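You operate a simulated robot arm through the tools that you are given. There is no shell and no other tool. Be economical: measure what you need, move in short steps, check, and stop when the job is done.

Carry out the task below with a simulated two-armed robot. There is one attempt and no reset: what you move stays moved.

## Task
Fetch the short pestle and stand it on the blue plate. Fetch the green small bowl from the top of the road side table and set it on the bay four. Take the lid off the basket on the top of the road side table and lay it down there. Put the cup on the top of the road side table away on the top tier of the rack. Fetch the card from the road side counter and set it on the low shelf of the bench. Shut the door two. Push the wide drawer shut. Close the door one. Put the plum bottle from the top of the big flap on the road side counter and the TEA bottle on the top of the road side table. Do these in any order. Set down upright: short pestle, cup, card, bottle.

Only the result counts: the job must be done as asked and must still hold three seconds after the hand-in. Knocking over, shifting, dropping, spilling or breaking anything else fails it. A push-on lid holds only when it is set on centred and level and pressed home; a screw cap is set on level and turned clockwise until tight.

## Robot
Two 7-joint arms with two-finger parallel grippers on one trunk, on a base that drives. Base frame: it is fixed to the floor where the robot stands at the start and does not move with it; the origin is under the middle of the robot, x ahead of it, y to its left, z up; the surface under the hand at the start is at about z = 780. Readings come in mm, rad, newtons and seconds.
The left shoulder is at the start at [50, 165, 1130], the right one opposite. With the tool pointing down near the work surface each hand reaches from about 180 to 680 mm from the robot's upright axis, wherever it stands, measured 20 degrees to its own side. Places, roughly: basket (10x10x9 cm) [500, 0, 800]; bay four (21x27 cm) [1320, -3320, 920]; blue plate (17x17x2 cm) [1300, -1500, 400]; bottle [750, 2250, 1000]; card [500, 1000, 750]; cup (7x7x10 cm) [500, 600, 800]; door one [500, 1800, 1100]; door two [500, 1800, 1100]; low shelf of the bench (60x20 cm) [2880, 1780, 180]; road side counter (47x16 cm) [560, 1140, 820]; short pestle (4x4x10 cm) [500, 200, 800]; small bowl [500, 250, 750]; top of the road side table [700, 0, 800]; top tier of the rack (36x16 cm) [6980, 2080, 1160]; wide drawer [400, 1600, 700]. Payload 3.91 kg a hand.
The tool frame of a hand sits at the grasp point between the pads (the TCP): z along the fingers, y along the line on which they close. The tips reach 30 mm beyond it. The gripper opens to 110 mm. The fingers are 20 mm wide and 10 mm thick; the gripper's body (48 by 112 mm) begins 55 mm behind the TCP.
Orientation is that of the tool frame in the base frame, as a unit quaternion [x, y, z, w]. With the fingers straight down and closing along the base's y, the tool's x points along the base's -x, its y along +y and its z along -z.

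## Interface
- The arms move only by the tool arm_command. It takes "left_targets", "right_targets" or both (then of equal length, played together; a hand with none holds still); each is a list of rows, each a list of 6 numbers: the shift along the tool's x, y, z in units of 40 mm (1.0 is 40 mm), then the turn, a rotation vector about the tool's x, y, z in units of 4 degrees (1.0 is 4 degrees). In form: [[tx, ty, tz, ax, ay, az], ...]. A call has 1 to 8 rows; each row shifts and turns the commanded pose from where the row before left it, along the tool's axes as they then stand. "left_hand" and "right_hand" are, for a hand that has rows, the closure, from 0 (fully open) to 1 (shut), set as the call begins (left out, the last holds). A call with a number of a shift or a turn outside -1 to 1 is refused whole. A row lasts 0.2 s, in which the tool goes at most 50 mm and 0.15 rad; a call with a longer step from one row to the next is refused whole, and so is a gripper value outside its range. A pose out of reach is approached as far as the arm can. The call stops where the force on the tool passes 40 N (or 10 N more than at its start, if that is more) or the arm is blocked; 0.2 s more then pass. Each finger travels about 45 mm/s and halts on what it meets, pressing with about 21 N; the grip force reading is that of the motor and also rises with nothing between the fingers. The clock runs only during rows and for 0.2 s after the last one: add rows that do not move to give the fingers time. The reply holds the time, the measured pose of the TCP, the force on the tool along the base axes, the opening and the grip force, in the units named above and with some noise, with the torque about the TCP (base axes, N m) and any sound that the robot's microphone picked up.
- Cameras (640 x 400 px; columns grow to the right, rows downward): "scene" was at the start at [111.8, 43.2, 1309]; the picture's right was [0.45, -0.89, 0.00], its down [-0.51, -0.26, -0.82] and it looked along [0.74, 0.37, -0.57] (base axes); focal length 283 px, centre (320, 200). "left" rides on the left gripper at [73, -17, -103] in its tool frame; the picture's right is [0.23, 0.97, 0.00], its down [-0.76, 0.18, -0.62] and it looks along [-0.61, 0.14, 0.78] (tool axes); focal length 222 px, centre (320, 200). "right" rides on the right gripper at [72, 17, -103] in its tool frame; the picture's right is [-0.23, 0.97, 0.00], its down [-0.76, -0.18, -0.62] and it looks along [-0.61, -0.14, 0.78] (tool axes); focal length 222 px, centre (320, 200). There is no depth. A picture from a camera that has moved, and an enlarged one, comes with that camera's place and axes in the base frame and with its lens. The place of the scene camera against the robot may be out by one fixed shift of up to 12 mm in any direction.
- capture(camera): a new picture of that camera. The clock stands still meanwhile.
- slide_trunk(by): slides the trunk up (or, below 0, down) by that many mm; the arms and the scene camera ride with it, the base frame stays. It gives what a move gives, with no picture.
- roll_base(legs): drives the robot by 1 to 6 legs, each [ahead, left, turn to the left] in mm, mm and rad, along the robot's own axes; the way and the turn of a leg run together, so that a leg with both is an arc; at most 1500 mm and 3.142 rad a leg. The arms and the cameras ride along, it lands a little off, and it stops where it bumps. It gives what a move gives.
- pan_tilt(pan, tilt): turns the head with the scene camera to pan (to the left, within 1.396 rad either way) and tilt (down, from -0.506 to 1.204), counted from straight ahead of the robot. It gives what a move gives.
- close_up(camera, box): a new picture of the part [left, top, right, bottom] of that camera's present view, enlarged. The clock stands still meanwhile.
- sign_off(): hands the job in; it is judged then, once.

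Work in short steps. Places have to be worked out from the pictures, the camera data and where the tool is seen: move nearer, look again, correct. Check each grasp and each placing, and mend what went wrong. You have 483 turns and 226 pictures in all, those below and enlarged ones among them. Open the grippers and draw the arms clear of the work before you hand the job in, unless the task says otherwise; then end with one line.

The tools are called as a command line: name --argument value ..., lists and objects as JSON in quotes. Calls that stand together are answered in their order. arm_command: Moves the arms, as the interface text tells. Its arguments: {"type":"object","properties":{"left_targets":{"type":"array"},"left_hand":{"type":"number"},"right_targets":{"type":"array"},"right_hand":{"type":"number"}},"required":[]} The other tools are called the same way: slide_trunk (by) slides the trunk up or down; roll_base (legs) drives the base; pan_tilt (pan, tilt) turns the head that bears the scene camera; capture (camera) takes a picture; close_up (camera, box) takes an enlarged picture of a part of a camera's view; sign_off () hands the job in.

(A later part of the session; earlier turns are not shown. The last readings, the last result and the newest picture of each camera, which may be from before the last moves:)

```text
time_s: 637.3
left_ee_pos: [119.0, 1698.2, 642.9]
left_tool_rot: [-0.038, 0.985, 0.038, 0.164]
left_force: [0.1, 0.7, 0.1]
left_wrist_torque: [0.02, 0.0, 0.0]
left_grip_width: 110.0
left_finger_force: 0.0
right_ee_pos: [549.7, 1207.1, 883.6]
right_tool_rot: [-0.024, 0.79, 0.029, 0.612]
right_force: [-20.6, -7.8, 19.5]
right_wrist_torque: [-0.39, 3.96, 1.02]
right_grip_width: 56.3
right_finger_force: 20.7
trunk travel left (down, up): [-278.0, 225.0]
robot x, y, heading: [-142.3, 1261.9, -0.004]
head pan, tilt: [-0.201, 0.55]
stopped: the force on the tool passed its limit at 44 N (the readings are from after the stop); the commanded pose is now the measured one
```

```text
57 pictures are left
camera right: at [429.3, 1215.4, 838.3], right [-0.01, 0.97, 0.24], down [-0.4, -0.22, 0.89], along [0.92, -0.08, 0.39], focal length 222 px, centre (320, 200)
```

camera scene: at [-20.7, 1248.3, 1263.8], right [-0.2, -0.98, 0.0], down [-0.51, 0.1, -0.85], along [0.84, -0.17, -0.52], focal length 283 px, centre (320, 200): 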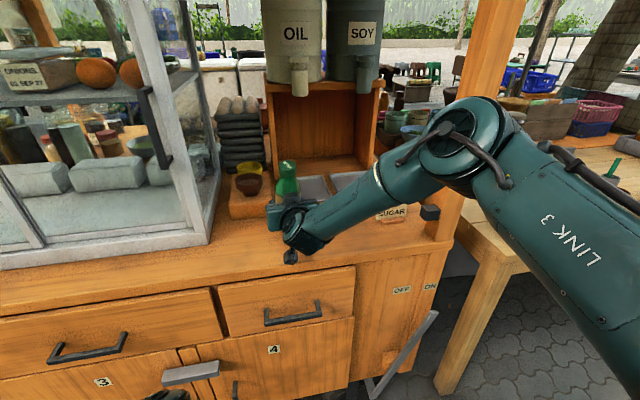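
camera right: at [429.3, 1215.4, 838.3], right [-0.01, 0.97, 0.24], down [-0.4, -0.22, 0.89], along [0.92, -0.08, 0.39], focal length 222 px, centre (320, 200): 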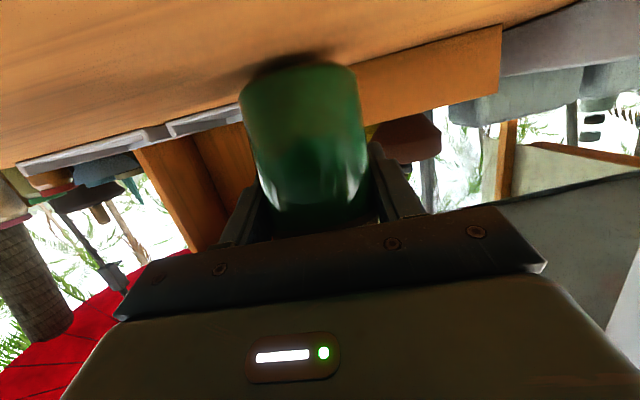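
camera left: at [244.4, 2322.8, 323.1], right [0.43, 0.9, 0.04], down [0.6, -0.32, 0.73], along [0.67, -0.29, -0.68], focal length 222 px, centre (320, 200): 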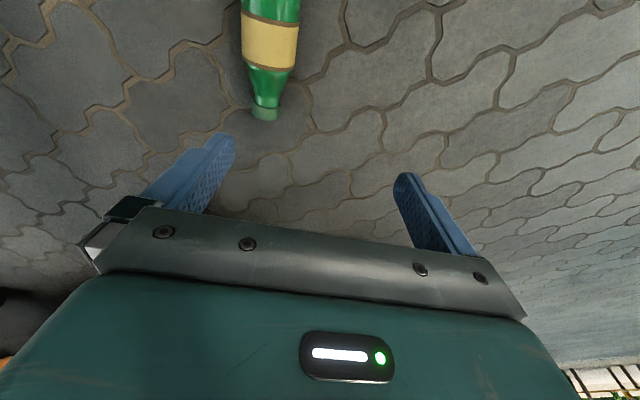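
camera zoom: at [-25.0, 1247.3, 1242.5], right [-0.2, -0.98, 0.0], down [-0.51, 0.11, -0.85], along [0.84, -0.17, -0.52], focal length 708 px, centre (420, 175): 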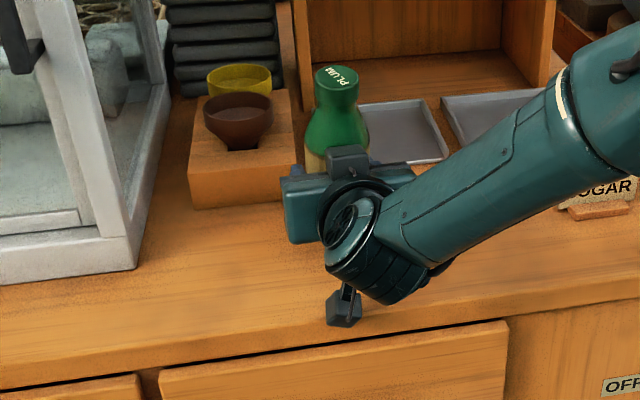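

The wrist camera box is touching the counter edge. Raise 12 mm, back up 30 mm, and lower again.

slide_trunk --by 14

roll_base --legs '[[-32, 0, 0]]'

slide_trunk --by -18

slide_trunk --by -6

close_up --camera "scene" --box '[200, 130, 360, 290]'

```text
time_s: 637.9
left_ee_pos: [119.4, 1698.8, 656.5]
left_tool_rot: [-0.037, 0.985, 0.037, 0.162]
left_force: [0.3, -0.8, -0.4]
left_wrist_torque: [0.02, -0.01, -0.02]
left_grip_width: 110.1
left_finger_force: 0.1
right_ee_pos: [553.3, 1207.4, 893.4]
right_tool_rot: [-0.024, 0.792, 0.028, 0.61]
right_force: [-0.5, -0.1, -3.5]
right_wrist_torque: [-0.02, -0.03, 0.0]
right_grip_width: 56.4
right_finger_force: 21.2
trunk travel left (down, up): [-292.0, 211.0]
robot x, y, heading: [-142.4, 1258.2, 0.001]
head pan, tilt: [-0.201, 0.55]
```

```text
time_s: 638.7
left_ee_pos: [88.1, 1698.5, 657.0]
left_tool_rot: [-0.037, 0.985, 0.038, 0.163]
left_force: [-0.8, -0.1, 0.1]
left_wrist_torque: [-0.01, -0.01, -0.01]
left_grip_width: 109.8
left_finger_force: 0.1
right_ee_pos: [520.7, 1207.8, 893.8]
right_tool_rot: [-0.024, 0.791, 0.028, 0.61]
right_force: [0.1, -0.5, -3.1]
right_wrist_torque: [-0.02, -0.02, -0.01]
right_grip_width: 56.4
right_finger_force: 20.6
trunk travel left (down, up): [-292.0, 211.0]
robot x, y, heading: [-173.5, 1262.6, 0.003]
head pan, tilt: [-0.201, 0.55]
```

```text
time_s: 639.4
left_ee_pos: [87.3, 1699.4, 639.9]
left_tool_rot: [-0.037, 0.985, 0.037, 0.163]
left_force: [0.1, -0.4, 0.5]
left_wrist_torque: [-0.03, -0.02, 0.0]
left_grip_width: 110.3
left_finger_force: 0.0
right_ee_pos: [521.7, 1207.4, 882.3]
right_tool_rot: [-0.023, 0.788, 0.028, 0.614]
right_force: [1.7, 1.1, 12.3]
right_wrist_torque: [0.01, 0.2, 0.01]
right_grip_width: 56.5
right_finger_force: 20.7
trunk travel left (down, up): [-274.0, 229.0]
robot x, y, heading: [-177.1, 1261.7, 0.001]
head pan, tilt: [-0.201, 0.55]
```

```text
time_s: 639.9
left_ee_pos: [86.7, 1698.5, 633.2]
left_tool_rot: [-0.038, 0.985, 0.038, 0.164]
left_force: [0.6, 0.0, -0.4]
left_wrist_torque: [0.0, 0.03, 0.02]
left_grip_width: 109.9
left_finger_force: 0.0
right_ee_pos: [521.3, 1207.2, 874.0]
right_tool_rot: [-0.024, 0.789, 0.028, 0.614]
right_force: [6.0, 2.7, 16.4]
right_wrist_torque: [0.13, 0.09, -0.05]
right_grip_width: 56.3
right_finger_force: 21.2
trunk travel left (down, up): [-268.0, 235.0]
robot x, y, heading: [-178.7, 1263.6, -0.001]
head pan, tilt: [-0.201, 0.55]
```

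```text
2.50 times, centred on (280, 210) of scene
camera zoom: at [-54.2, 1248.6, 1232.3], right [-0.2, -0.98, 0.0], down [-0.51, 0.1, -0.85], along [0.84, -0.17, -0.52], focal length 708 px, centre (420, 175)
```

zoom: 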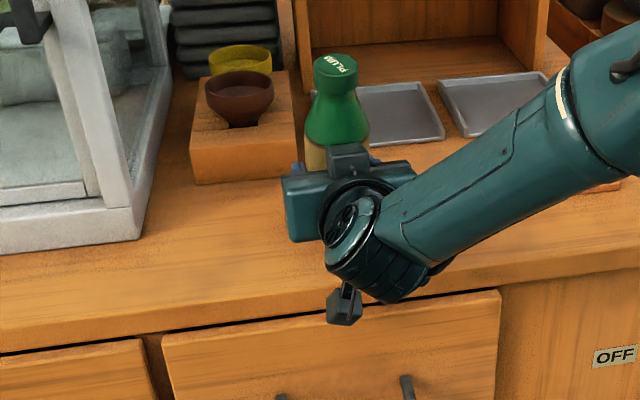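

Bottle base now presses the counter. Open and retreat straight back.

arm_command --right_targets '[[0, 0, 0, 0, 0, 0], [0, 0, 0, 0, 0, 0], [0, 0, 0, 0, 0, 0]]' --right_hand 0.25

roll_base --legs '[[-200, 0, 0]]'

close_up --camera "scene" --box '[220, 110, 420, 290]'

```text
time_s: 640.7
left_ee_pos: [87.2, 1699.4, 631.9]
left_tool_rot: [-0.037, 0.985, 0.039, 0.164]
left_force: [0.5, 0.4, -0.2]
left_wrist_torque: [0.02, 0.01, 0.01]
left_grip_width: 109.9
left_finger_force: 0.1
right_ee_pos: [520.6, 1207.9, 869.6]
right_tool_rot: [-0.024, 0.791, 0.028, 0.611]
right_force: [-0.3, 0.4, 0.2]
right_wrist_torque: [0.02, 0.0, -0.03]
right_grip_width: 82.4
right_finger_force: 0.0
trunk travel left (down, up): [-268.0, 235.0]
robot x, y, heading: [-172.5, 1261.9, -0.003]
head pan, tilt: [-0.201, 0.55]
```

```text
time_s: 642.3
left_ee_pos: [-108.0, 1697.9, 633.1]
left_tool_rot: [-0.035, 0.985, 0.037, 0.162]
left_force: [0.8, 0.4, 0.8]
left_wrist_torque: [0.01, -0.03, 0.01]
left_grip_width: 109.9
left_finger_force: 0.1
right_ee_pos: [324.0, 1204.7, 871.0]
right_tool_rot: [-0.023, 0.791, 0.028, 0.611]
right_force: [0.7, 0.1, -0.5]
right_wrist_torque: [0.0, 0.0, -0.01]
right_grip_width: 82.5
right_finger_force: 0.1
trunk travel left (down, up): [-268.0, 235.0]
robot x, y, heading: [-372.2, 1263.7, -0.002]
head pan, tilt: [-0.201, 0.55]
```

```text
2.22 times, centred on (320, 200) of scene
camera zoom: at [-250.6, 1248.1, 1232.2], right [-0.2, -0.98, 0.0], down [-0.51, 0.11, -0.85], along [0.83, -0.17, -0.52], focal length 629 px, centre (320, 200)
```

zoom: 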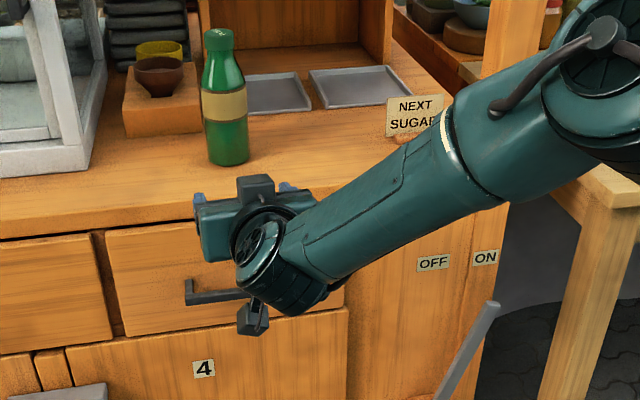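

PLUM stands on the counter. Next the card: raise the trunk a bit, reduce the hand's pitch and bring it in front of the card.

slide_trunk --by 120

arm_command --right_targets '[[0.1, -0.4, -0.6, 0, 0.75, 0], [0.1, -0.6, -0.6, 0, 0.75, 0], [0.1, -0.8, -0.5, 0, 0.75, 0], [0.1, -0.8, -0.5, 0, 0.75, 0], [0.1, -0.8, -0.5, 0, 0.75, 0], [0.1, -0.8, -0.5, 0, 0.75, 0], [0, -0.8, -0.5, 0, 0.75, 0], [0, -0.8, -0.5, 0, 0.75, 0]]'

pan_tilt --pan -0.3 --tilt 0.5

capture --camera "scene"

capture --camera "right"

```text
time_s: 643.8
left_ee_pos: [-108.1, 1697.5, 752.3]
left_tool_rot: [-0.036, 0.985, 0.037, 0.162]
left_force: [0.6, 0.4, 0.6]
left_wrist_torque: [0.01, 0.0, 0.02]
left_grip_width: 109.7
left_finger_force: 0.1
right_ee_pos: [323.2, 1205.6, 990.8]
right_tool_rot: [-0.023, 0.791, 0.027, 0.611]
right_force: [-0.4, 0.2, -0.3]
right_wrist_torque: [-0.01, -0.03, 0.0]
right_grip_width: 82.5
right_finger_force: 0.0
trunk travel left (down, up): [-388.0, 115.0]
robot x, y, heading: [-369.9, 1264.0, -0.004]
head pan, tilt: [-0.201, 0.55]
```

```text
time_s: 645.6
left_ee_pos: [-108.3, 1699.1, 753.2]
left_tool_rot: [-0.036, 0.985, 0.038, 0.162]
left_force: [0.1, 0.0, -1.1]
left_wrist_torque: [-0.01, -0.02, 0.0]
left_grip_width: 110.1
left_finger_force: 0.1
right_ee_pos: [179.7, 961.6, 1034.1]
right_tool_rot: [-0.027, 0.901, 0.021, 0.433]
right_force: [0.4, 0.3, 0.6]
right_wrist_torque: [-0.01, 0.05, 0.01]
right_grip_width: 82.5
right_finger_force: 0.1
trunk travel left (down, up): [-388.0, 115.0]
robot x, y, heading: [-371.3, 1261.9, 0.001]
head pan, tilt: [-0.201, 0.55]
```

```text
time_s: 646.3
left_ee_pos: [-108.4, 1698.6, 752.8]
left_tool_rot: [-0.035, 0.985, 0.038, 0.162]
left_force: [0.0, -0.3, -0.9]
left_wrist_torque: [0.02, 0.0, -0.01]
left_grip_width: 109.9
left_finger_force: 0.0
right_ee_pos: [180.3, 962.6, 1034.6]
right_tool_rot: [-0.027, 0.9, 0.021, 0.434]
right_force: [-0.2, 0.5, -0.1]
right_wrist_torque: [0.03, 0.02, -0.03]
right_grip_width: 82.1
right_finger_force: 0.1
trunk travel left (down, up): [-388.0, 115.0]
robot x, y, heading: [-369.9, 1261.9, -0.005]
head pan, tilt: [-0.3, 0.499]
```

```text
54 pictures are left
camera scene: at [-251.5, 1239.1, 1356.7], right [-0.3, -0.95, 0.0], down [-0.46, 0.14, -0.88], along [0.84, -0.26, -0.48], focal length 283 px, centre (320, 200)
```

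scene: 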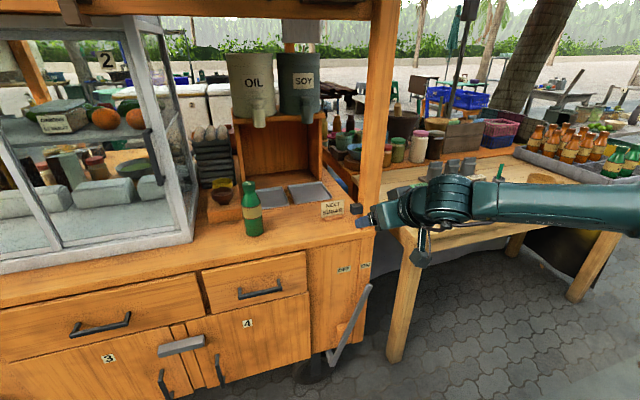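

```text
53 pictures are left
camera right: at [52.3, 969.1, 1041.4], right [0.07, 0.98, 0.19], down [0.0, -0.19, 0.98], along [1.0, -0.07, -0.01], focal length 222 px, centre (320, 200)
```

right: 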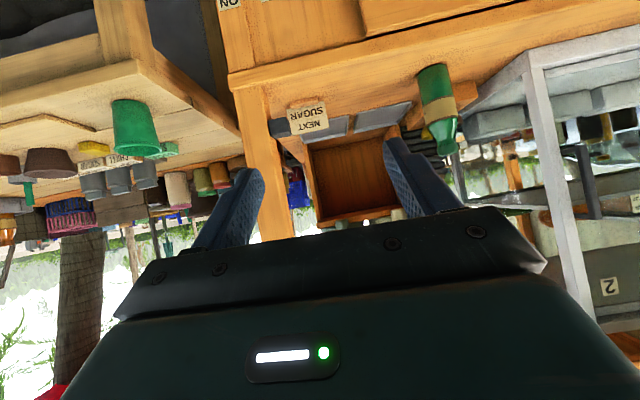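

The card (≈87 mm wide) stands at about (562, 941), next to the post. I turn the hand 20° to the right, retract a bit, lower the trunk and drive in.

arm_command --right_targets '[[0.25, 0, -0.31, 0.78, 0, 0.62], [0.25, 0, -0.31, 0.78, 0, 0.62], [0.25, 0, -0.31, 0.78, 0, 0.62], [0.25, 0, -0.31, 0.78, 0, 0.62], [0.25, 0, -0.31, 0.78, 0, 0.62]]' --right_hand 0.0

slide_trunk --by -100

roll_base --legs '[[365, 0, 0]]'

capture --camera "right"

```text
time_s: 647.5
left_ee_pos: [-108.3, 1698.9, 752.5]
left_tool_rot: [-0.036, 0.985, 0.037, 0.163]
left_force: [-0.5, 0.4, 0.0]
left_wrist_torque: [0.0, -0.02, 0.05]
left_grip_width: 109.9
left_finger_force: 0.1
right_ee_pos: [100.6, 968.8, 1034.3]
right_tool_rot: [0.129, 0.893, -0.054, 0.428]
right_force: [0.8, -0.3, 0.8]
right_wrist_torque: [0.03, -0.06, 0.01]
right_grip_width: 109.8
right_finger_force: 0.1
trunk travel left (down, up): [-388.0, 115.0]
robot x, y, heading: [-370.8, 1259.8, -0.003]
head pan, tilt: [-0.3, 0.499]
```

```text
time_s: 648.8
left_ee_pos: [-108.4, 1698.5, 653.0]
left_tool_rot: [-0.034, 0.985, 0.037, 0.163]
left_force: [-0.4, 0.3, -0.1]
left_wrist_torque: [0.0, -0.02, 0.03]
left_grip_width: 110.1
left_finger_force: 0.0
right_ee_pos: [101.1, 968.3, 933.4]
right_tool_rot: [0.127, 0.893, -0.053, 0.429]
right_force: [0.8, 0.1, 0.4]
right_wrist_torque: [-0.03, 0.01, -0.02]
right_grip_width: 109.9
right_finger_force: 0.0
trunk travel left (down, up): [-288.0, 215.0]
robot x, y, heading: [-369.0, 1266.1, -0.006]
head pan, tilt: [-0.3, 0.499]
```

```text
time_s: 651.0
left_ee_pos: [227.5, 1696.0, 652.1]
left_tool_rot: [-0.035, 0.985, 0.037, 0.163]
left_force: [-0.7, -0.9, -0.1]
left_wrist_torque: [0.0, 0.01, 0.02]
left_grip_width: 110.2
left_finger_force: 0.0
right_ee_pos: [430.2, 965.2, 932.7]
right_tool_rot: [0.131, 0.895, -0.057, 0.424]
right_force: [-2.7, 1.0, 2.1]
right_wrist_torque: [-0.15, 0.09, -0.17]
right_grip_width: 109.9
right_finger_force: 0.2
trunk travel left (down, up): [-288.0, 215.0]
robot x, y, heading: [-36.4, 1260.8, -0.008]
head pan, tilt: [-0.3, 0.499]
stopped in leg 1: the force on the tool passed its limit at 79 N (the readings are from after the stop); the commanded pose is now the measured one
```

```text
52 pictures are left
camera right: at [312.5, 1016.9, 941.7], right [0.41, 0.89, 0.18], down [-0.05, -0.18, 0.98], along [0.91, -0.41, -0.03], focal length 222 px, centre (320, 200)
```

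right: 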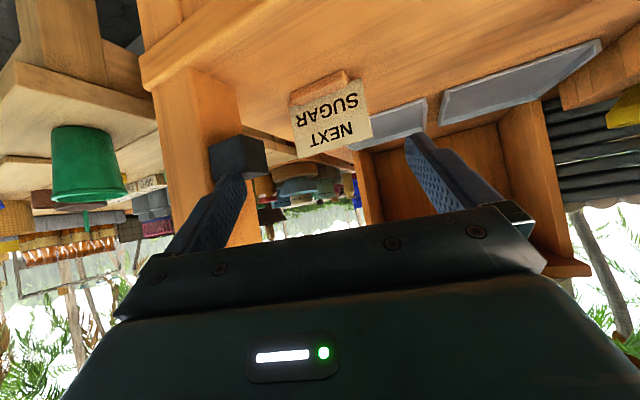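

The finger touched the latch block on the post. Back off, and yaw the hand a further 20° right so the right finger clears it.

roll_base --legs '[[-70, 0, 0]]'

arm_command --right_targets '[[0, 0.5, 0, 0.78, 0, 0.62], [0, 0.5, 0, 0.78, 0, 0.62], [0, 0.5, 0, 0.78, 0, 0.62], [0, 0.5, 0, 0.78, 0, 0.62], [0, 0.2, 0, 0.78, 0, 0.62]]' --right_hand 0.06

capture --camera "right"

```text
time_s: 652.0
left_ee_pos: [160.1, 1696.1, 652.3]
left_tool_rot: [-0.034, 0.985, 0.038, 0.162]
left_force: [-0.7, 0.2, 1.4]
left_wrist_torque: [-0.01, 0.0, -0.01]
left_grip_width: 110.1
left_finger_force: 0.1
right_ee_pos: [361.2, 964.5, 932.6]
right_tool_rot: [0.131, 0.895, -0.057, 0.423]
right_force: [1.1, 0.0, 0.4]
right_wrist_torque: [0.04, 0.0, -0.03]
right_grip_width: 110.0
right_finger_force: 0.0
trunk travel left (down, up): [-288.0, 215.0]
robot x, y, heading: [-106.1, 1260.9, -0.008]
head pan, tilt: [-0.3, 0.499]
```

```text
time_s: 653.2
left_ee_pos: [160.8, 1696.5, 653.5]
left_tool_rot: [-0.034, 0.985, 0.037, 0.163]
left_force: [-0.2, 0.4, -0.8]
left_wrist_torque: [-0.02, -0.02, -0.01]
left_grip_width: 110.1
left_finger_force: 0.0
right_ee_pos: [395.4, 1047.0, 933.7]
right_tool_rot: [0.284, 0.858, -0.133, 0.406]
right_force: [-0.7, 0.1, 0.0]
right_wrist_torque: [0.0, 0.04, 0.02]
right_grip_width: 103.1
right_finger_force: 0.0
trunk travel left (down, up): [-288.0, 215.0]
robot x, y, heading: [-106.4, 1259.7, -0.01]
head pan, tilt: [-0.3, 0.499]
```

```text
51 pictures are left
camera right: at [302.9, 1134.2, 942.5], right [0.7, 0.7, 0.18], down [-0.1, -0.15, 0.98], along [0.71, -0.7, -0.03], focal length 222 px, centre (320, 200)
```

right: 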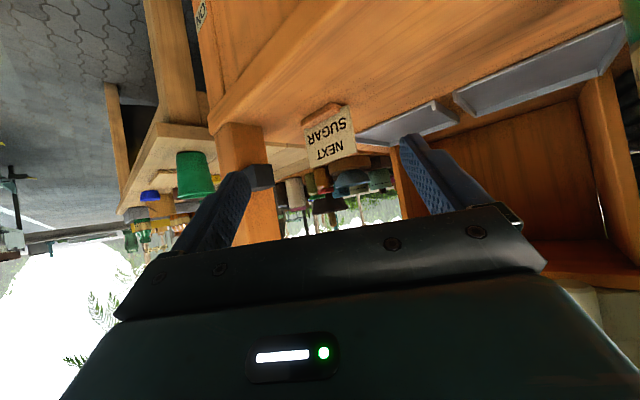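

Drive 60 ahead and approach along the tool axis, leaving the last part for checking.

roll_base --legs '[[60, 0, 0]]'

arm_command --right_targets '[[-0.25, -0.42, 0, 0, 0, 0], [-0.25, -0.41, 0.3, 0, 0, 0], [0, 0, 0.9, 0, 0, 0], [0, 0, 0.9, 0, 0, 0], [0, 0, 0.6, 0, 0, 0]]'

capture --camera "right"

```text
time_s: 654.2
left_ee_pos: [219.9, 1695.9, 653.5]
left_tool_rot: [-0.034, 0.986, 0.038, 0.162]
left_force: [-0.4, 0.5, 0.5]
left_wrist_torque: [0.01, -0.02, -0.02]
left_grip_width: 110.0
left_finger_force: 0.0
right_ee_pos: [455.0, 1045.9, 933.5]
right_tool_rot: [0.283, 0.859, -0.132, 0.405]
right_force: [0.6, -0.4, 0.9]
right_wrist_torque: [-0.01, 0.0, -0.02]
right_grip_width: 103.3
right_finger_force: 0.0
trunk travel left (down, up): [-288.0, 215.0]
robot x, y, heading: [-46.3, 1261.6, -0.012]
head pan, tilt: [-0.3, 0.499]
```

```text
time_s: 655.4
left_ee_pos: [220.4, 1694.7, 651.4]
left_tool_rot: [-0.033, 0.985, 0.037, 0.163]
left_force: [0.3, 0.2, 0.8]
left_wrist_torque: [-0.01, -0.03, -0.02]
left_grip_width: 109.9
left_finger_force: 0.1
right_ee_pos: [512.6, 962.2, 879.5]
right_tool_rot: [0.283, 0.859, -0.132, 0.405]
right_force: [-0.4, -0.6, -1.3]
right_wrist_torque: [0.0, -0.03, 0.0]
right_grip_width: 103.5
right_finger_force: 0.0
trunk travel left (down, up): [-288.0, 215.0]
robot x, y, heading: [-48.0, 1263.0, -0.01]
head pan, tilt: [-0.3, 0.499]
```

```text
50 pictures are left
camera right: at [420.4, 1049.6, 888.7], right [0.69, 0.7, 0.18], down [-0.1, -0.15, 0.98], along [0.71, -0.7, -0.03], focal length 222 px, centre (320, 200)
```

right: 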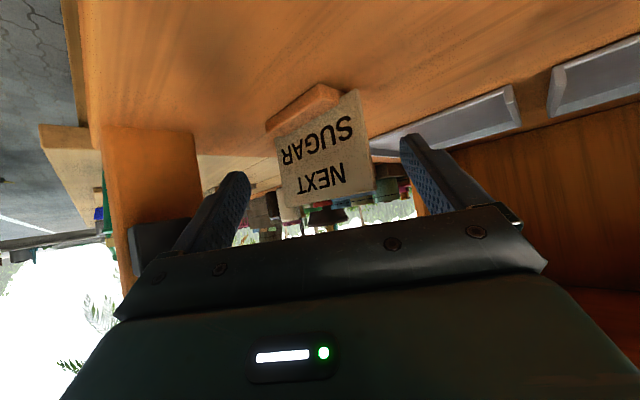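

The card is centred between the fingers. Advance 45 mm and close.

arm_command --right_targets '[[0, 0, 0.6, 0, 0, 0], [0, 0, 0.5, 0, 0, 0]]'

arm_command --right_targets '[[0, 0, 0, 0, 0, 0], [0, 0, 0, 0, 0, 0], [0, 0, 0, 0, 0, 0], [0, 0, 0, 0, 0, 0]]' --right_hand 1.0

capture --camera "right"

```text
time_s: 656.0
left_ee_pos: [218.9, 1696.5, 652.7]
left_tool_rot: [-0.035, 0.985, 0.038, 0.162]
left_force: [1.1, 0.1, 0.2]
left_wrist_torque: [-0.04, 0.01, -0.01]
left_grip_width: 109.6
left_finger_force: 0.0
right_ee_pos: [542.8, 943.0, 851.5]
right_tool_rot: [0.282, 0.859, -0.132, 0.406]
right_force: [0.0, 0.4, 0.5]
right_wrist_torque: [0.0, 0.0, 0.01]
right_grip_width: 103.5
right_finger_force: 0.0
trunk travel left (down, up): [-288.0, 215.0]
robot x, y, heading: [-43.6, 1262.6, -0.001]
head pan, tilt: [-0.3, 0.499]
```

```text
time_s: 657.0
left_ee_pos: [218.7, 1695.1, 653.2]
left_tool_rot: [-0.034, 0.985, 0.036, 0.163]
left_force: [-0.5, -0.4, 0.4]
left_wrist_torque: [0.0, -0.02, 0.03]
left_grip_width: 110.0
left_finger_force: 0.0
right_ee_pos: [541.5, 941.9, 857.2]
right_tool_rot: [0.284, 0.857, -0.133, 0.409]
right_force: [-4.5, -4.3, 14.2]
right_wrist_torque: [-0.34, -0.01, -0.21]
right_grip_width: 28.0
right_finger_force: 13.1
trunk travel left (down, up): [-288.0, 215.0]
robot x, y, heading: [-45.5, 1264.9, -0.007]
head pan, tilt: [-0.3, 0.499]
```

```text
49 pictures are left
camera right: at [449.1, 1030.1, 864.4], right [0.7, 0.7, 0.18], down [-0.11, -0.14, 0.98], along [0.71, -0.7, -0.02], focal length 222 px, centre (320, 200)
```

right: 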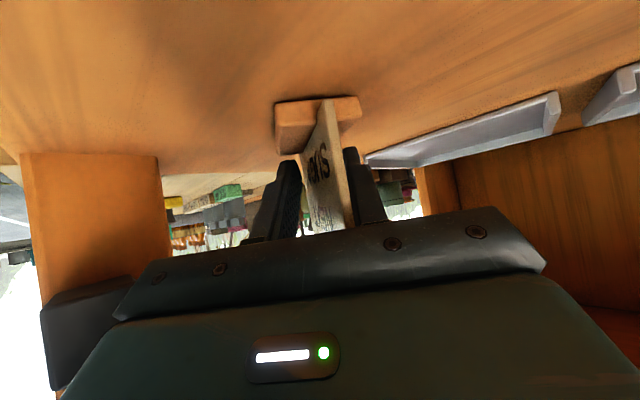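

The card pivoted edge-on; the fingers now close on its faces. Let them finish closing.

arm_command --right_targets '[[0, 0, 0, 0, 0, 0], [0, 0, 0, 0, 0, 0], [0, 0, 0, 0, 0, 0]]'

capture --camera "right"

```text
time_s: 657.8
left_ee_pos: [218.9, 1696.4, 654.1]
left_tool_rot: [-0.034, 0.985, 0.036, 0.164]
left_force: [-0.2, 0.1, -0.7]
left_wrist_torque: [0.04, -0.03, -0.02]
left_grip_width: 110.2
left_finger_force: 0.1
right_ee_pos: [541.6, 943.4, 855.1]
right_tool_rot: [0.283, 0.858, -0.132, 0.408]
right_force: [-2.2, -8.2, 20.2]
right_wrist_torque: [-0.6, -0.35, -0.2]
right_grip_width: 3.4
right_finger_force: 20.8
trunk travel left (down, up): [-288.0, 215.0]
robot x, y, heading: [-46.5, 1259.6, -0.008]
head pan, tilt: [-0.3, 0.499]
```

```text
48 pictures are left
camera right: at [448.6, 1030.8, 864.2], right [0.69, 0.7, 0.18], down [-0.11, -0.14, 0.98], along [0.71, -0.7, -0.02], focal length 222 px, centre (320, 200)
```

right: 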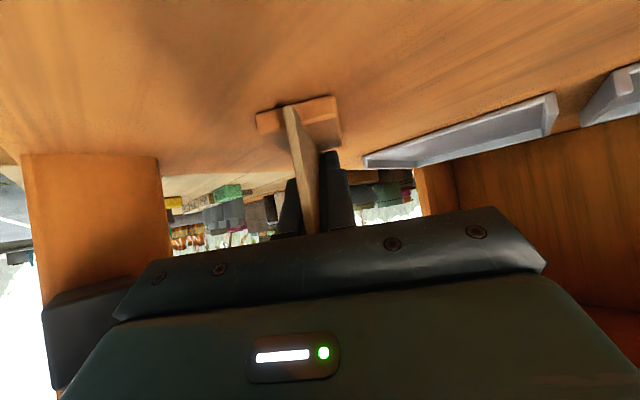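

Card held by its faces (3.4 mm). Lift with the trunk and back off.

slide_trunk --by 110

roll_base --legs '[[0, 60, 0], [-300, 0, 0]]'

capture --camera "right"

pan_tilt --pan 0.9 --tilt 0.3

```text
time_s: 659.2
left_ee_pos: [220.3, 1695.7, 762.4]
left_tool_rot: [-0.034, 0.986, 0.038, 0.162]
left_force: [1.0, -0.3, -0.4]
left_wrist_torque: [0.02, -0.02, 0.03]
left_grip_width: 110.1
left_finger_force: 0.1
right_ee_pos: [542.0, 942.6, 962.1]
right_tool_rot: [0.282, 0.86, -0.132, 0.405]
right_force: [-0.8, 0.6, -0.1]
right_wrist_torque: [-0.02, -0.02, 0.03]
right_grip_width: 3.1
right_finger_force: 20.8
trunk travel left (down, up): [-398.0, 105.0]
robot x, y, heading: [-45.3, 1257.6, -0.006]
head pan, tilt: [-0.3, 0.499]
```

```text
time_s: 662.0
left_ee_pos: [-71.3, 1757.8, 762.8]
left_tool_rot: [-0.035, 0.985, 0.037, 0.162]
left_force: [-1.2, -0.5, 0.3]
left_wrist_torque: [-0.02, 0.01, 0.01]
left_grip_width: 110.1
left_finger_force: 0.0
right_ee_pos: [250.4, 1007.6, 961.9]
right_tool_rot: [0.282, 0.859, -0.132, 0.406]
right_force: [-0.7, 0.7, -0.7]
right_wrist_torque: [0.01, 0.01, 0.0]
right_grip_width: 3.1
right_finger_force: 20.8
trunk travel left (down, up): [-398.0, 105.0]
robot x, y, heading: [-335.7, 1322.5, -0.007]
head pan, tilt: [-0.3, 0.499]
```

```text
47 pictures are left
camera right: at [158.4, 1094.3, 971.8], right [0.69, 0.7, 0.18], down [-0.1, -0.15, 0.98], along [0.71, -0.7, -0.03], focal length 222 px, centre (320, 200)
```

right: 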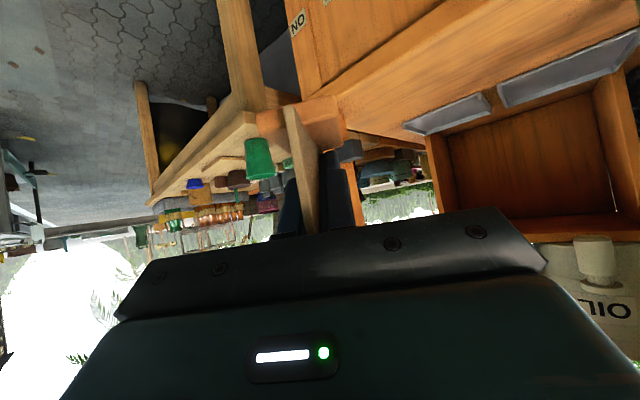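

```text
time_s: 663.4
left_ee_pos: [-70.2, 1758.6, 762.4]
left_tool_rot: [-0.035, 0.985, 0.037, 0.162]
left_force: [-0.7, -1.3, -0.4]
left_wrist_torque: [0.0, 0.01, 0.01]
left_grip_width: 110.1
left_finger_force: 0.0
right_ee_pos: [252.0, 1006.8, 962.5]
right_tool_rot: [0.282, 0.859, -0.132, 0.406]
right_force: [0.0, -1.1, -0.1]
right_wrist_torque: [0.0, 0.03, 0.02]
right_grip_width: 3.1
right_finger_force: 21.3
trunk travel left (down, up): [-398.0, 105.0]
robot x, y, heading: [-334.0, 1324.1, -0.008]
head pan, tilt: [0.901, 0.3]
```

Card held. Route: back off, go left past the flap and then ahead behind the cart.

roll_base --legs '[[-270, 0, 0.007], [0, 1450, 0], [0, 300, 0], [1500, 0, 0]]'

pan_tilt --pan -0.25 --tilt 0.35

capture --camera "scene"

```text
time_s: 687.7
left_ee_pos: [1113.9, 3595.0, 763.3]
left_tool_rot: [-0.062, 0.984, 0.042, 0.162]
left_force: [0.9, 0.0, 1.1]
left_wrist_torque: [0.02, 0.02, 0.03]
left_grip_width: 110.2
left_finger_force: 0.0
right_ee_pos: [1477.3, 2862.0, 962.9]
right_tool_rot: [0.258, 0.867, -0.121, 0.41]
right_force: [0.5, 0.1, -0.3]
right_wrist_torque: [0.01, -0.01, 0.0]
right_grip_width: 3.1
right_finger_force: 20.2
trunk travel left (down, up): [-398.0, 105.0]
robot x, y, heading: [875.6, 3144.1, 0.052]
head pan, tilt: [0.901, 0.3]
```

```text
time_s: 689.1
left_ee_pos: [1113.5, 3594.2, 762.9]
left_tool_rot: [-0.063, 0.984, 0.042, 0.162]
left_force: [0.9, 0.4, 0.2]
left_wrist_torque: [-0.02, -0.03, 0.02]
left_grip_width: 110.0
left_finger_force: 0.0
right_ee_pos: [1477.3, 2862.9, 962.9]
right_tool_rot: [0.258, 0.867, -0.12, 0.409]
right_force: [0.1, -0.1, -0.3]
right_wrist_torque: [-0.01, -0.01, -0.01]
right_grip_width: 3.3
right_finger_force: 21.3
trunk travel left (down, up): [-398.0, 105.0]
robot x, y, heading: [873.5, 3148.5, 0.046]
head pan, tilt: [-0.25, 0.351]
```

```text
46 pictures are left
camera scene: at [998.2, 3131.8, 1380.4], right [-0.2, -0.98, 0.0], down [-0.34, 0.07, -0.94], along [0.92, -0.18, -0.34], focal length 283 px, centre (320, 200)
```

scene: 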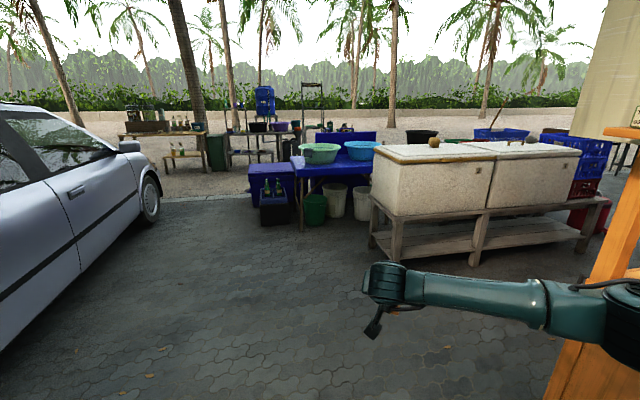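

The bench with coolers is ahead; its low shelf's left section is the target. Drive closer.

roll_base --legs '[[0, 0, -0.046], [1000, 0, 0], [0, -850, 0]]'

pan_tilt --pan -0.4 --tilt 0.55

capture --camera "scene"

```text
time_s: 702.0
left_ee_pos: [2124.5, 2739.4, 762.7]
left_tool_rot: [-0.03, 0.985, 0.037, 0.164]
left_force: [0.1, -0.6, -0.2]
left_wrist_torque: [-0.02, -0.02, 0.01]
left_grip_width: 109.8
left_finger_force: 0.1
right_ee_pos: [2441.4, 1986.7, 963.3]
right_tool_rot: [0.286, 0.858, -0.133, 0.404]
right_force: [0.1, -0.1, -0.4]
right_wrist_torque: [-0.02, 0.0, 0.02]
right_grip_width: 3.2
right_finger_force: 21.5
trunk travel left (down, up): [-398.0, 105.0]
robot x, y, heading: [1855.7, 2303.0, -0.017]
head pan, tilt: [-0.25, 0.351]
```

```text
time_s: 702.7
left_ee_pos: [2125.8, 2739.1, 762.9]
left_tool_rot: [-0.03, 0.985, 0.037, 0.163]
left_force: [-0.3, 0.3, 0.5]
left_wrist_torque: [0.0, 0.02, 0.0]
left_grip_width: 109.9
left_finger_force: 0.0
right_ee_pos: [2442.1, 1985.0, 962.3]
right_tool_rot: [0.286, 0.858, -0.134, 0.405]
right_force: [0.7, -0.1, -0.4]
right_wrist_torque: [-0.01, -0.05, -0.04]
right_grip_width: 3.4
right_finger_force: 20.6
trunk travel left (down, up): [-398.0, 105.0]
robot x, y, heading: [1856.8, 2304.7, -0.016]
head pan, tilt: [-0.4, 0.55]
```

```text
45 pictures are left
camera scene: at [1972.2, 2273.9, 1362.2], right [-0.4, -0.92, 0.0], down [-0.48, 0.21, -0.85], along [0.78, -0.34, -0.52], focal length 283 px, centre (320, 200)
```

scene: 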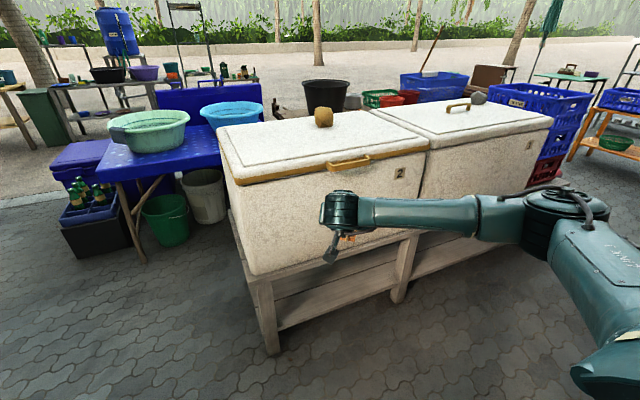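

The bench front is the plane x≈2795 and the shelf spans y≈1450–2150. I straighten the hand's yaw to 0 and bring it in front, then lower the trunk.

arm_command --right_targets '[[0, 0, -0.3, -0.78, 0, -0.62], [0, 0, -0.3, -0.78, 0, -0.62], [0, 0, -0.3, -0.78, 0, -0.62], [0, 0, -0.3, -0.78, 0, -0.62], [0, 0, -0.3, -0.78, 0, -0.62], [0, 0, -0.3, -0.78, 0, -0.62], [0, 0, -0.3, -0.78, 0, -0.62], [0, 0, -0.3, -0.78, 0, -0.62]]'

arm_command --right_targets '[[0.3, 0.7, -0.3, -0.78, 0, -0.62], [0.3, 0.7, -0.3, 0, 0, 0], [0.3, 0.7, -0.3, 0, 0, 0], [0.3, 0.7, -0.3, 0, 0, 0], [0.3, 0.7, 0, 0, 0, 0]]'

slide_trunk --by -390

capture --camera "right"

```text
time_s: 704.5
left_ee_pos: [2125.0, 2739.5, 762.6]
left_tool_rot: [-0.03, 0.986, 0.036, 0.163]
left_force: [0.1, 0.6, -0.8]
left_wrist_torque: [-0.01, -0.01, -0.01]
left_grip_width: 110.2
left_finger_force: 0.0
right_ee_pos: [2372.0, 2012.6, 1023.4]
right_tool_rot: [0.04, 0.903, -0.013, 0.428]
right_force: [-0.1, -0.4, 0.6]
right_wrist_torque: [-0.03, 0.0, 0.01]
right_grip_width: 3.3
right_finger_force: 20.9
trunk travel left (down, up): [-398.0, 105.0]
robot x, y, heading: [1858.0, 2308.1, -0.017]
head pan, tilt: [-0.4, 0.55]
```

```text
time_s: 705.7
left_ee_pos: [2125.2, 2739.4, 762.0]
left_tool_rot: [-0.03, 0.985, 0.035, 0.163]
left_force: [0.4, 0.0, 0.7]
left_wrist_torque: [-0.01, 0.0, 0.0]
left_grip_width: 109.7
left_finger_force: 0.1
right_ee_pos: [2303.3, 2155.3, 1009.1]
right_tool_rot: [0.011, 0.904, 0.002, 0.428]
right_force: [-0.6, -0.6, 0.1]
right_wrist_torque: [0.04, 0.03, -0.03]
right_grip_width: 3.0
right_finger_force: 20.8
trunk travel left (down, up): [-398.0, 105.0]
robot x, y, heading: [1858.2, 2302.7, -0.014]
head pan, tilt: [-0.4, 0.55]
```

```text
time_s: 709.5
left_ee_pos: [2124.3, 2739.8, 371.7]
left_tool_rot: [-0.03, 0.985, 0.037, 0.164]
left_force: [-0.1, -0.5, 0.2]
left_wrist_torque: [0.01, 0.0, -0.02]
left_grip_width: 109.9
left_finger_force: 0.0
right_ee_pos: [2303.6, 2154.5, 617.6]
right_tool_rot: [0.01, 0.904, 0.002, 0.428]
right_force: [0.3, -0.2, 0.2]
right_wrist_torque: [-0.03, 0.01, 0.03]
right_grip_width: 3.1
right_finger_force: 20.5
trunk travel left (down, up): [-8.0, 495.0]
robot x, y, heading: [1852.7, 2309.2, -0.013]
head pan, tilt: [-0.4, 0.55]
```

```text
44 pictures are left
camera right: at [2176.2, 2172.7, 627.5], right [0.16, 0.97, 0.19], down [0.0, -0.19, 0.98], along [0.99, -0.16, -0.03], focal length 222 px, centre (320, 200)
```

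right: 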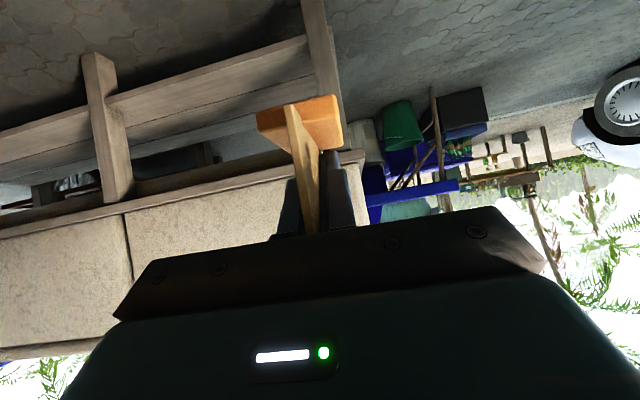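

Lower the hand to z≈260 here, then shift right and drive in.

arm_command --right_targets '[[0.774, 0, 0.633, 0, 0, 0], [0.774, 0, 0.633, 0, 0, 0], [0.774, 0, 0.633, 0, 0, 0], [0.774, 0, 0.633, 0, 0, 0], [0.774, 0, 0.633, 0, 0, 0], [0.774, 0, 0.633, 0, 0, 0], [0.774, 0, 0.633, 0, 0, 0], [0.774, 0, 0.633, 0, 0, 0]]'

roll_base --legs '[[0, -305, 0.013], [400, 0, 0]]'

capture --camera "right"

```text
time_s: 711.3
left_ee_pos: [2124.9, 2738.6, 372.6]
left_tool_rot: [-0.03, 0.986, 0.037, 0.162]
left_force: [0.8, -0.3, 0.3]
left_wrist_torque: [0.02, 0.04, 0.01]
left_grip_width: 109.8
left_finger_force: 0.1
right_ee_pos: [2328.4, 2236.8, 346.2]
right_tool_rot: [0.013, 0.905, -0.003, 0.425]
right_force: [-0.3, 0.8, 0.2]
right_wrist_torque: [0.03, 0.02, 0.02]
right_grip_width: 3.3
right_finger_force: 21.2
right hand out of reach, approached as far as the arm can: row 4, 5, 6, 7, 8
trunk travel left (down, up): [-8.0, 495.0]
robot x, y, heading: [1858.3, 2306.2, -0.017]
head pan, tilt: [-0.4, 0.55]
```

```text
time_s: 713.1
left_ee_pos: [2132.7, 2643.1, 372.1]
left_tool_rot: [-0.028, 0.985, 0.036, 0.164]
left_force: [-0.7, 0.1, -0.5]
left_wrist_torque: [0.04, 0.02, -0.01]
left_grip_width: 109.7
left_finger_force: 0.1
right_ee_pos: [2335.0, 2138.9, 347.0]
right_tool_rot: [0.014, 0.905, -0.003, 0.425]
right_force: [-0.3, 0.4, -0.3]
right_wrist_torque: [-0.01, -0.02, 0.01]
right_grip_width: 3.3
right_finger_force: 20.9
trunk travel left (down, up): [-8.0, 495.0]
robot x, y, heading: [1861.5, 2210.3, -0.021]
head pan, tilt: [-0.4, 0.55]
stopped in leg 1: the robot was blocked; the commanded pose is now the measured one
```

```text
43 pictures are left
camera right: at [2206.9, 2158.7, 356.4], right [0.17, 0.97, 0.18], down [0.0, -0.18, 0.98], along [0.98, -0.17, -0.03], focal length 222 px, centre (320, 200)
```

right: 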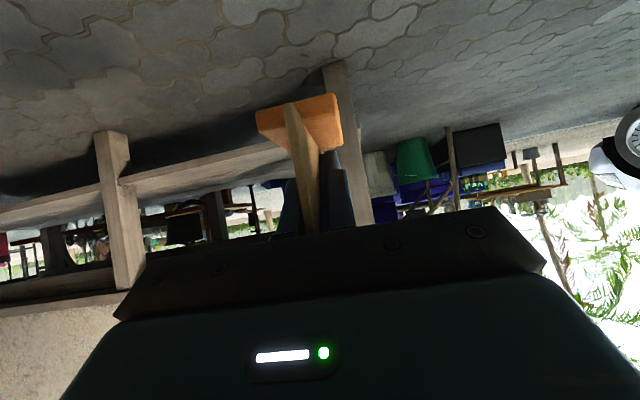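

Blocked on the right by something; go ahead first, then right. Also let the hand shift left while lowering.

roll_base --legs '[[0, 20, 0.02], [330, 0, 0], [0, -330, 0]]'

arm_command --right_targets '[[0.5, 0.7, 0.4, 0, 0, 0], [0.5, 0.7, 0.4, 0, 0, 0], [0.6, 0.5, 0.5, 0, 0, 0], [0.6, 0.4, 0.5, 0, 0, 0]]'

```text
time_s: 718.8
left_ee_pos: [2449.0, 2342.0, 373.2]
left_tool_rot: [-0.041, 0.985, 0.039, 0.164]
left_force: [0.7, -0.4, 0.1]
left_wrist_torque: [-0.04, 0.02, -0.02]
left_grip_width: 109.9
left_finger_force: 0.0
right_ee_pos: [2663.9, 1844.0, 348.1]
right_tool_rot: [0.003, 0.905, 0.001, 0.425]
right_force: [-0.8, -0.4, -0.8]
right_wrist_torque: [-0.03, -0.01, 0.03]
right_grip_width: 3.4
right_finger_force: 20.4
trunk travel left (down, up): [-8.0, 495.0]
robot x, y, heading: [2191.4, 1906.8, 0.005]
head pan, tilt: [-0.4, 0.55]
```

```text
time_s: 719.8
left_ee_pos: [2449.4, 2340.8, 374.0]
left_tool_rot: [-0.04, 0.985, 0.038, 0.163]
left_force: [0.5, -0.1, 0.5]
left_wrist_torque: [0.0, 0.02, -0.01]
left_grip_width: 110.2
left_finger_force: 0.1
right_ee_pos: [2677.3, 1927.2, 242.6]
right_tool_rot: [0.008, 0.899, -0.005, 0.437]
right_force: [0.0, 0.3, -0.4]
right_wrist_torque: [0.0, 0.0, 0.02]
right_grip_width: 3.4
right_finger_force: 21.4
trunk travel left (down, up): [-8.0, 495.0]
robot x, y, heading: [2190.9, 1902.6, 0.01]
head pan, tilt: [-0.4, 0.55]
```

z=243 reached. Look before driving in.

capture --camera "right"

pan_tilt --pan -0.1 --tilt 0.7

capture --camera "scene"

```text
42 pictures are left
camera right: at [2550.4, 1946.2, 249.0], right [0.16, 0.97, 0.18], down [-0.02, -0.18, 0.98], along [0.99, -0.16, -0.01], focal length 222 px, centre (320, 200)
```

right: 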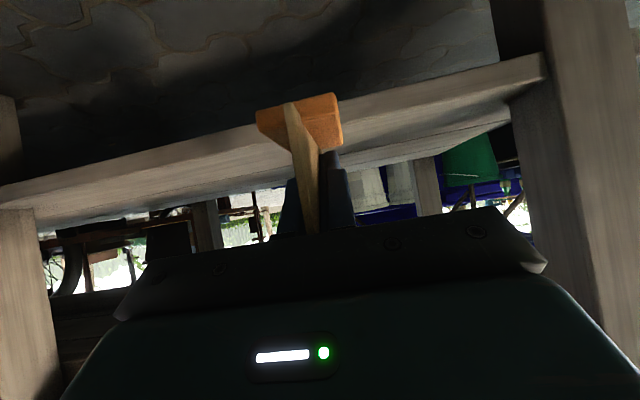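

```text
time_s: 720.6
left_ee_pos: [2450.0, 2342.8, 373.3]
left_tool_rot: [-0.041, 0.985, 0.039, 0.163]
left_force: [0.0, 0.9, 0.4]
left_wrist_torque: [0.01, 0.0, 0.0]
left_grip_width: 110.0
left_finger_force: 0.1
right_ee_pos: [2678.8, 1928.5, 242.7]
right_tool_rot: [0.008, 0.899, -0.004, 0.437]
right_force: [1.0, 0.4, -1.2]
right_wrist_torque: [0.03, 0.0, -0.02]
right_grip_width: 3.3
right_finger_force: 21.1
trunk travel left (down, up): [-8.0, 495.0]
robot x, y, heading: [2187.8, 1904.1, 0.007]
head pan, tilt: [-0.099, 0.7]
```

```text
41 pictures are left
camera scene: at [2307.8, 1899.6, 959.1], right [-0.09, -1.0, 0.0], down [-0.64, 0.06, -0.77], along [0.76, -0.07, -0.64], focal length 283 px, centre (320, 200)
```

scene: 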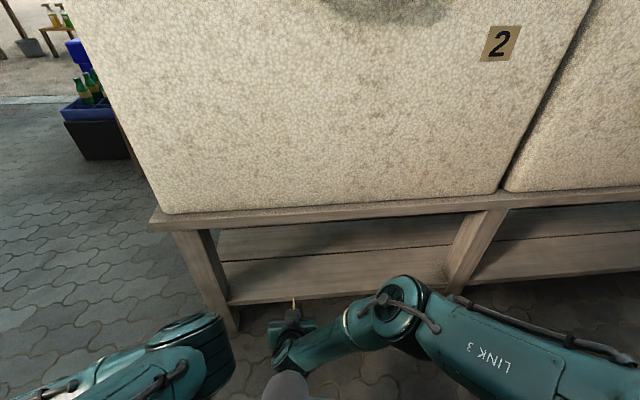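

Shelf top is z≈185; the card's foot is about level with it. Raise 30 mm, then drive in 172 mm.

slide_trunk --by 32

roll_base --legs '[[170, 0, 0]]'

capture --camera "right"

```text
time_s: 721.4
left_ee_pos: [2449.9, 2342.5, 405.1]
left_tool_rot: [-0.039, 0.985, 0.038, 0.162]
left_force: [-0.7, 1.2, 0.1]
left_wrist_torque: [-0.01, -0.01, -0.01]
left_grip_width: 110.0
left_finger_force: 0.0
right_ee_pos: [2673.2, 1925.9, 269.2]
right_tool_rot: [0.009, 0.901, -0.006, 0.433]
right_force: [0.1, 0.0, 0.5]
right_wrist_torque: [-0.03, -0.02, -0.01]
right_grip_width: 3.0
right_finger_force: 20.9
trunk travel left (down, up): [-40.0, 463.0]
robot x, y, heading: [2189.2, 1901.9, 0.009]
head pan, tilt: [-0.099, 0.7]
```

```text
time_s: 722.8
left_ee_pos: [2619.8, 2342.0, 405.1]
left_tool_rot: [-0.04, 0.985, 0.039, 0.161]
left_force: [-0.2, 0.2, 0.3]
left_wrist_torque: [-0.02, 0.02, -0.01]
left_grip_width: 110.2
left_finger_force: 0.0
right_ee_pos: [2844.9, 1927.6, 269.7]
right_tool_rot: [0.009, 0.901, -0.006, 0.434]
right_force: [-0.1, 0.6, 0.2]
right_wrist_torque: [0.02, 0.04, 0.01]
right_grip_width: 3.4
right_finger_force: 20.7
trunk travel left (down, up): [-40.0, 463.0]
robot x, y, heading: [2355.5, 1906.4, 0.005]
head pan, tilt: [-0.099, 0.7]
```

```text
40 pictures are left
camera right: at [2716.7, 1945.8, 276.5], right [0.16, 0.97, 0.18], down [-0.01, -0.18, 0.98], along [0.99, -0.16, -0.01], focal length 222 px, centre (320, 200)
```

right: 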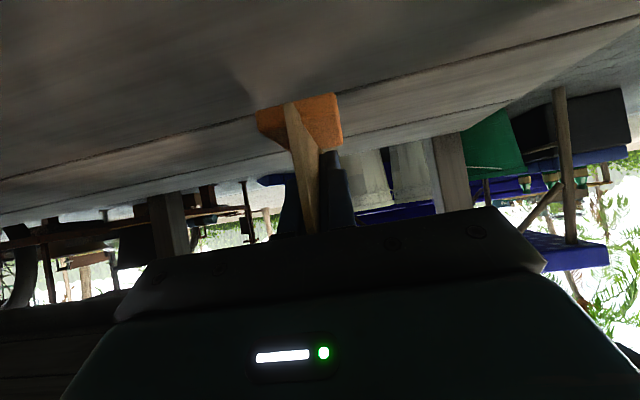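

Card is over the shelf. Lower by trunk until contact.

slide_trunk --by -28

slide_trunk --by -7

capture --camera "right"

```text
time_s: 723.5
left_ee_pos: [2620.0, 2343.0, 375.3]
left_tool_rot: [-0.039, 0.985, 0.038, 0.162]
left_force: [-0.4, 0.2, 0.2]
left_wrist_torque: [0.01, -0.03, -0.01]
left_grip_width: 110.1
left_finger_force: 0.0
right_ee_pos: [2847.8, 1927.1, 244.2]
right_tool_rot: [0.01, 0.9, -0.007, 0.437]
right_force: [0.0, -0.3, -0.6]
right_wrist_torque: [0.0, 0.01, 0.01]
right_grip_width: 3.2
right_finger_force: 20.7
trunk travel left (down, up): [-12.0, 491.0]
robot x, y, heading: [2358.6, 1904.4, 0.002]
head pan, tilt: [-0.099, 0.7]
```

```text
time_s: 724.1
left_ee_pos: [2621.5, 2343.6, 370.1]
left_tool_rot: [-0.04, 0.985, 0.039, 0.163]
left_force: [0.4, 0.5, 0.0]
left_wrist_torque: [-0.02, -0.02, 0.0]
left_grip_width: 110.2
left_finger_force: 0.1
right_ee_pos: [2848.6, 1926.6, 237.8]
right_tool_rot: [0.009, 0.899, -0.006, 0.438]
right_force: [-0.2, -0.1, -1.0]
right_wrist_torque: [-0.01, -0.02, 0.01]
right_grip_width: 3.1
right_finger_force: 20.9
trunk travel left (down, up): [-5.0, 498.0]
robot x, y, heading: [2360.3, 1903.3, 0.001]
head pan, tilt: [-0.099, 0.7]
```

```text
39 pictures are left
camera right: at [2721.2, 1945.4, 244.4], right [0.16, 0.97, 0.18], down [-0.03, -0.18, 0.98], along [0.99, -0.16, 0.0], focal length 222 px, centre (320, 200)
```

right: 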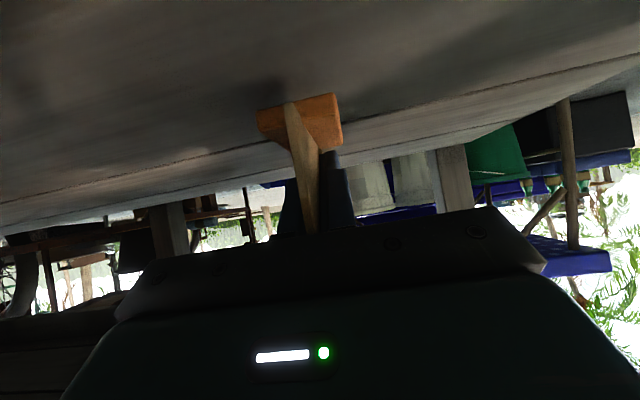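

Nearly touching. Use the arm for the last millimetres.

arm_command --right_targets '[[0.1, 0.05, 0.08, 0, 0, 0], [0.1, 0.05, 0.08, 0, 0, 0], [0.1, 0.05, 0.08, 0, 0, 0]]'

arm_command --right_targets '[[0.1, 0.03, 0.08, 0, 0, 0], [0.1, 0.03, 0.08, 0, 0, 0]]'

capture --camera "right"

```text
time_s: 724.9
left_ee_pos: [2619.4, 2342.8, 370.4]
left_tool_rot: [-0.041, 0.985, 0.039, 0.163]
left_force: [-0.5, -0.2, 0.3]
left_wrist_torque: [-0.01, -0.03, 0.04]
left_grip_width: 110.1
left_finger_force: 0.0
right_ee_pos: [2863.8, 1924.4, 232.9]
right_tool_rot: [0.013, 0.893, -0.011, 0.45]
right_force: [-0.9, 0.1, -0.1]
right_wrist_torque: [0.0, 0.01, 0.0]
right_grip_width: 3.1
right_finger_force: 20.8
trunk travel left (down, up): [-5.0, 498.0]
robot x, y, heading: [2360.8, 1905.5, 0.003]
head pan, tilt: [-0.099, 0.7]
```

```text
time_s: 725.7
left_ee_pos: [2621.6, 2341.7, 368.1]
left_tool_rot: [-0.04, 0.985, 0.038, 0.163]
left_force: [-0.1, 0.3, 0.4]
left_wrist_torque: [0.0, 0.01, 0.02]
left_grip_width: 110.1
left_finger_force: 0.0
right_ee_pos: [2892.3, 1919.7, 238.8]
right_tool_rot: [0.009, 0.883, -0.016, 0.469]
right_force: [1.2, 0.5, -0.6]
right_wrist_torque: [-0.02, -0.02, -0.02]
right_grip_width: 3.3
right_finger_force: 21.3
trunk travel left (down, up): [-5.0, 498.0]
robot x, y, heading: [2358.2, 1902.6, 0.003]
head pan, tilt: [-0.099, 0.7]
stopped in row 2 (right hand): the arm was blocked; the commanded pose is now the measured one
```

```text
38 pictures are left
camera right: at [2765.2, 1939.9, 235.3], right [0.16, 0.97, 0.17], down [-0.09, -0.16, 0.98], along [0.98, -0.17, 0.07], focal length 222 px, centre (320, 200)
```

right: 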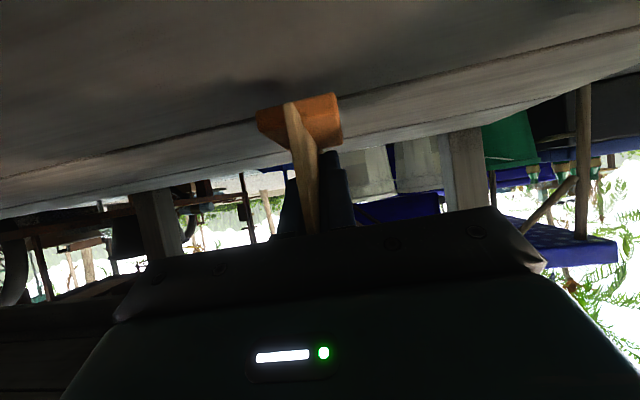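

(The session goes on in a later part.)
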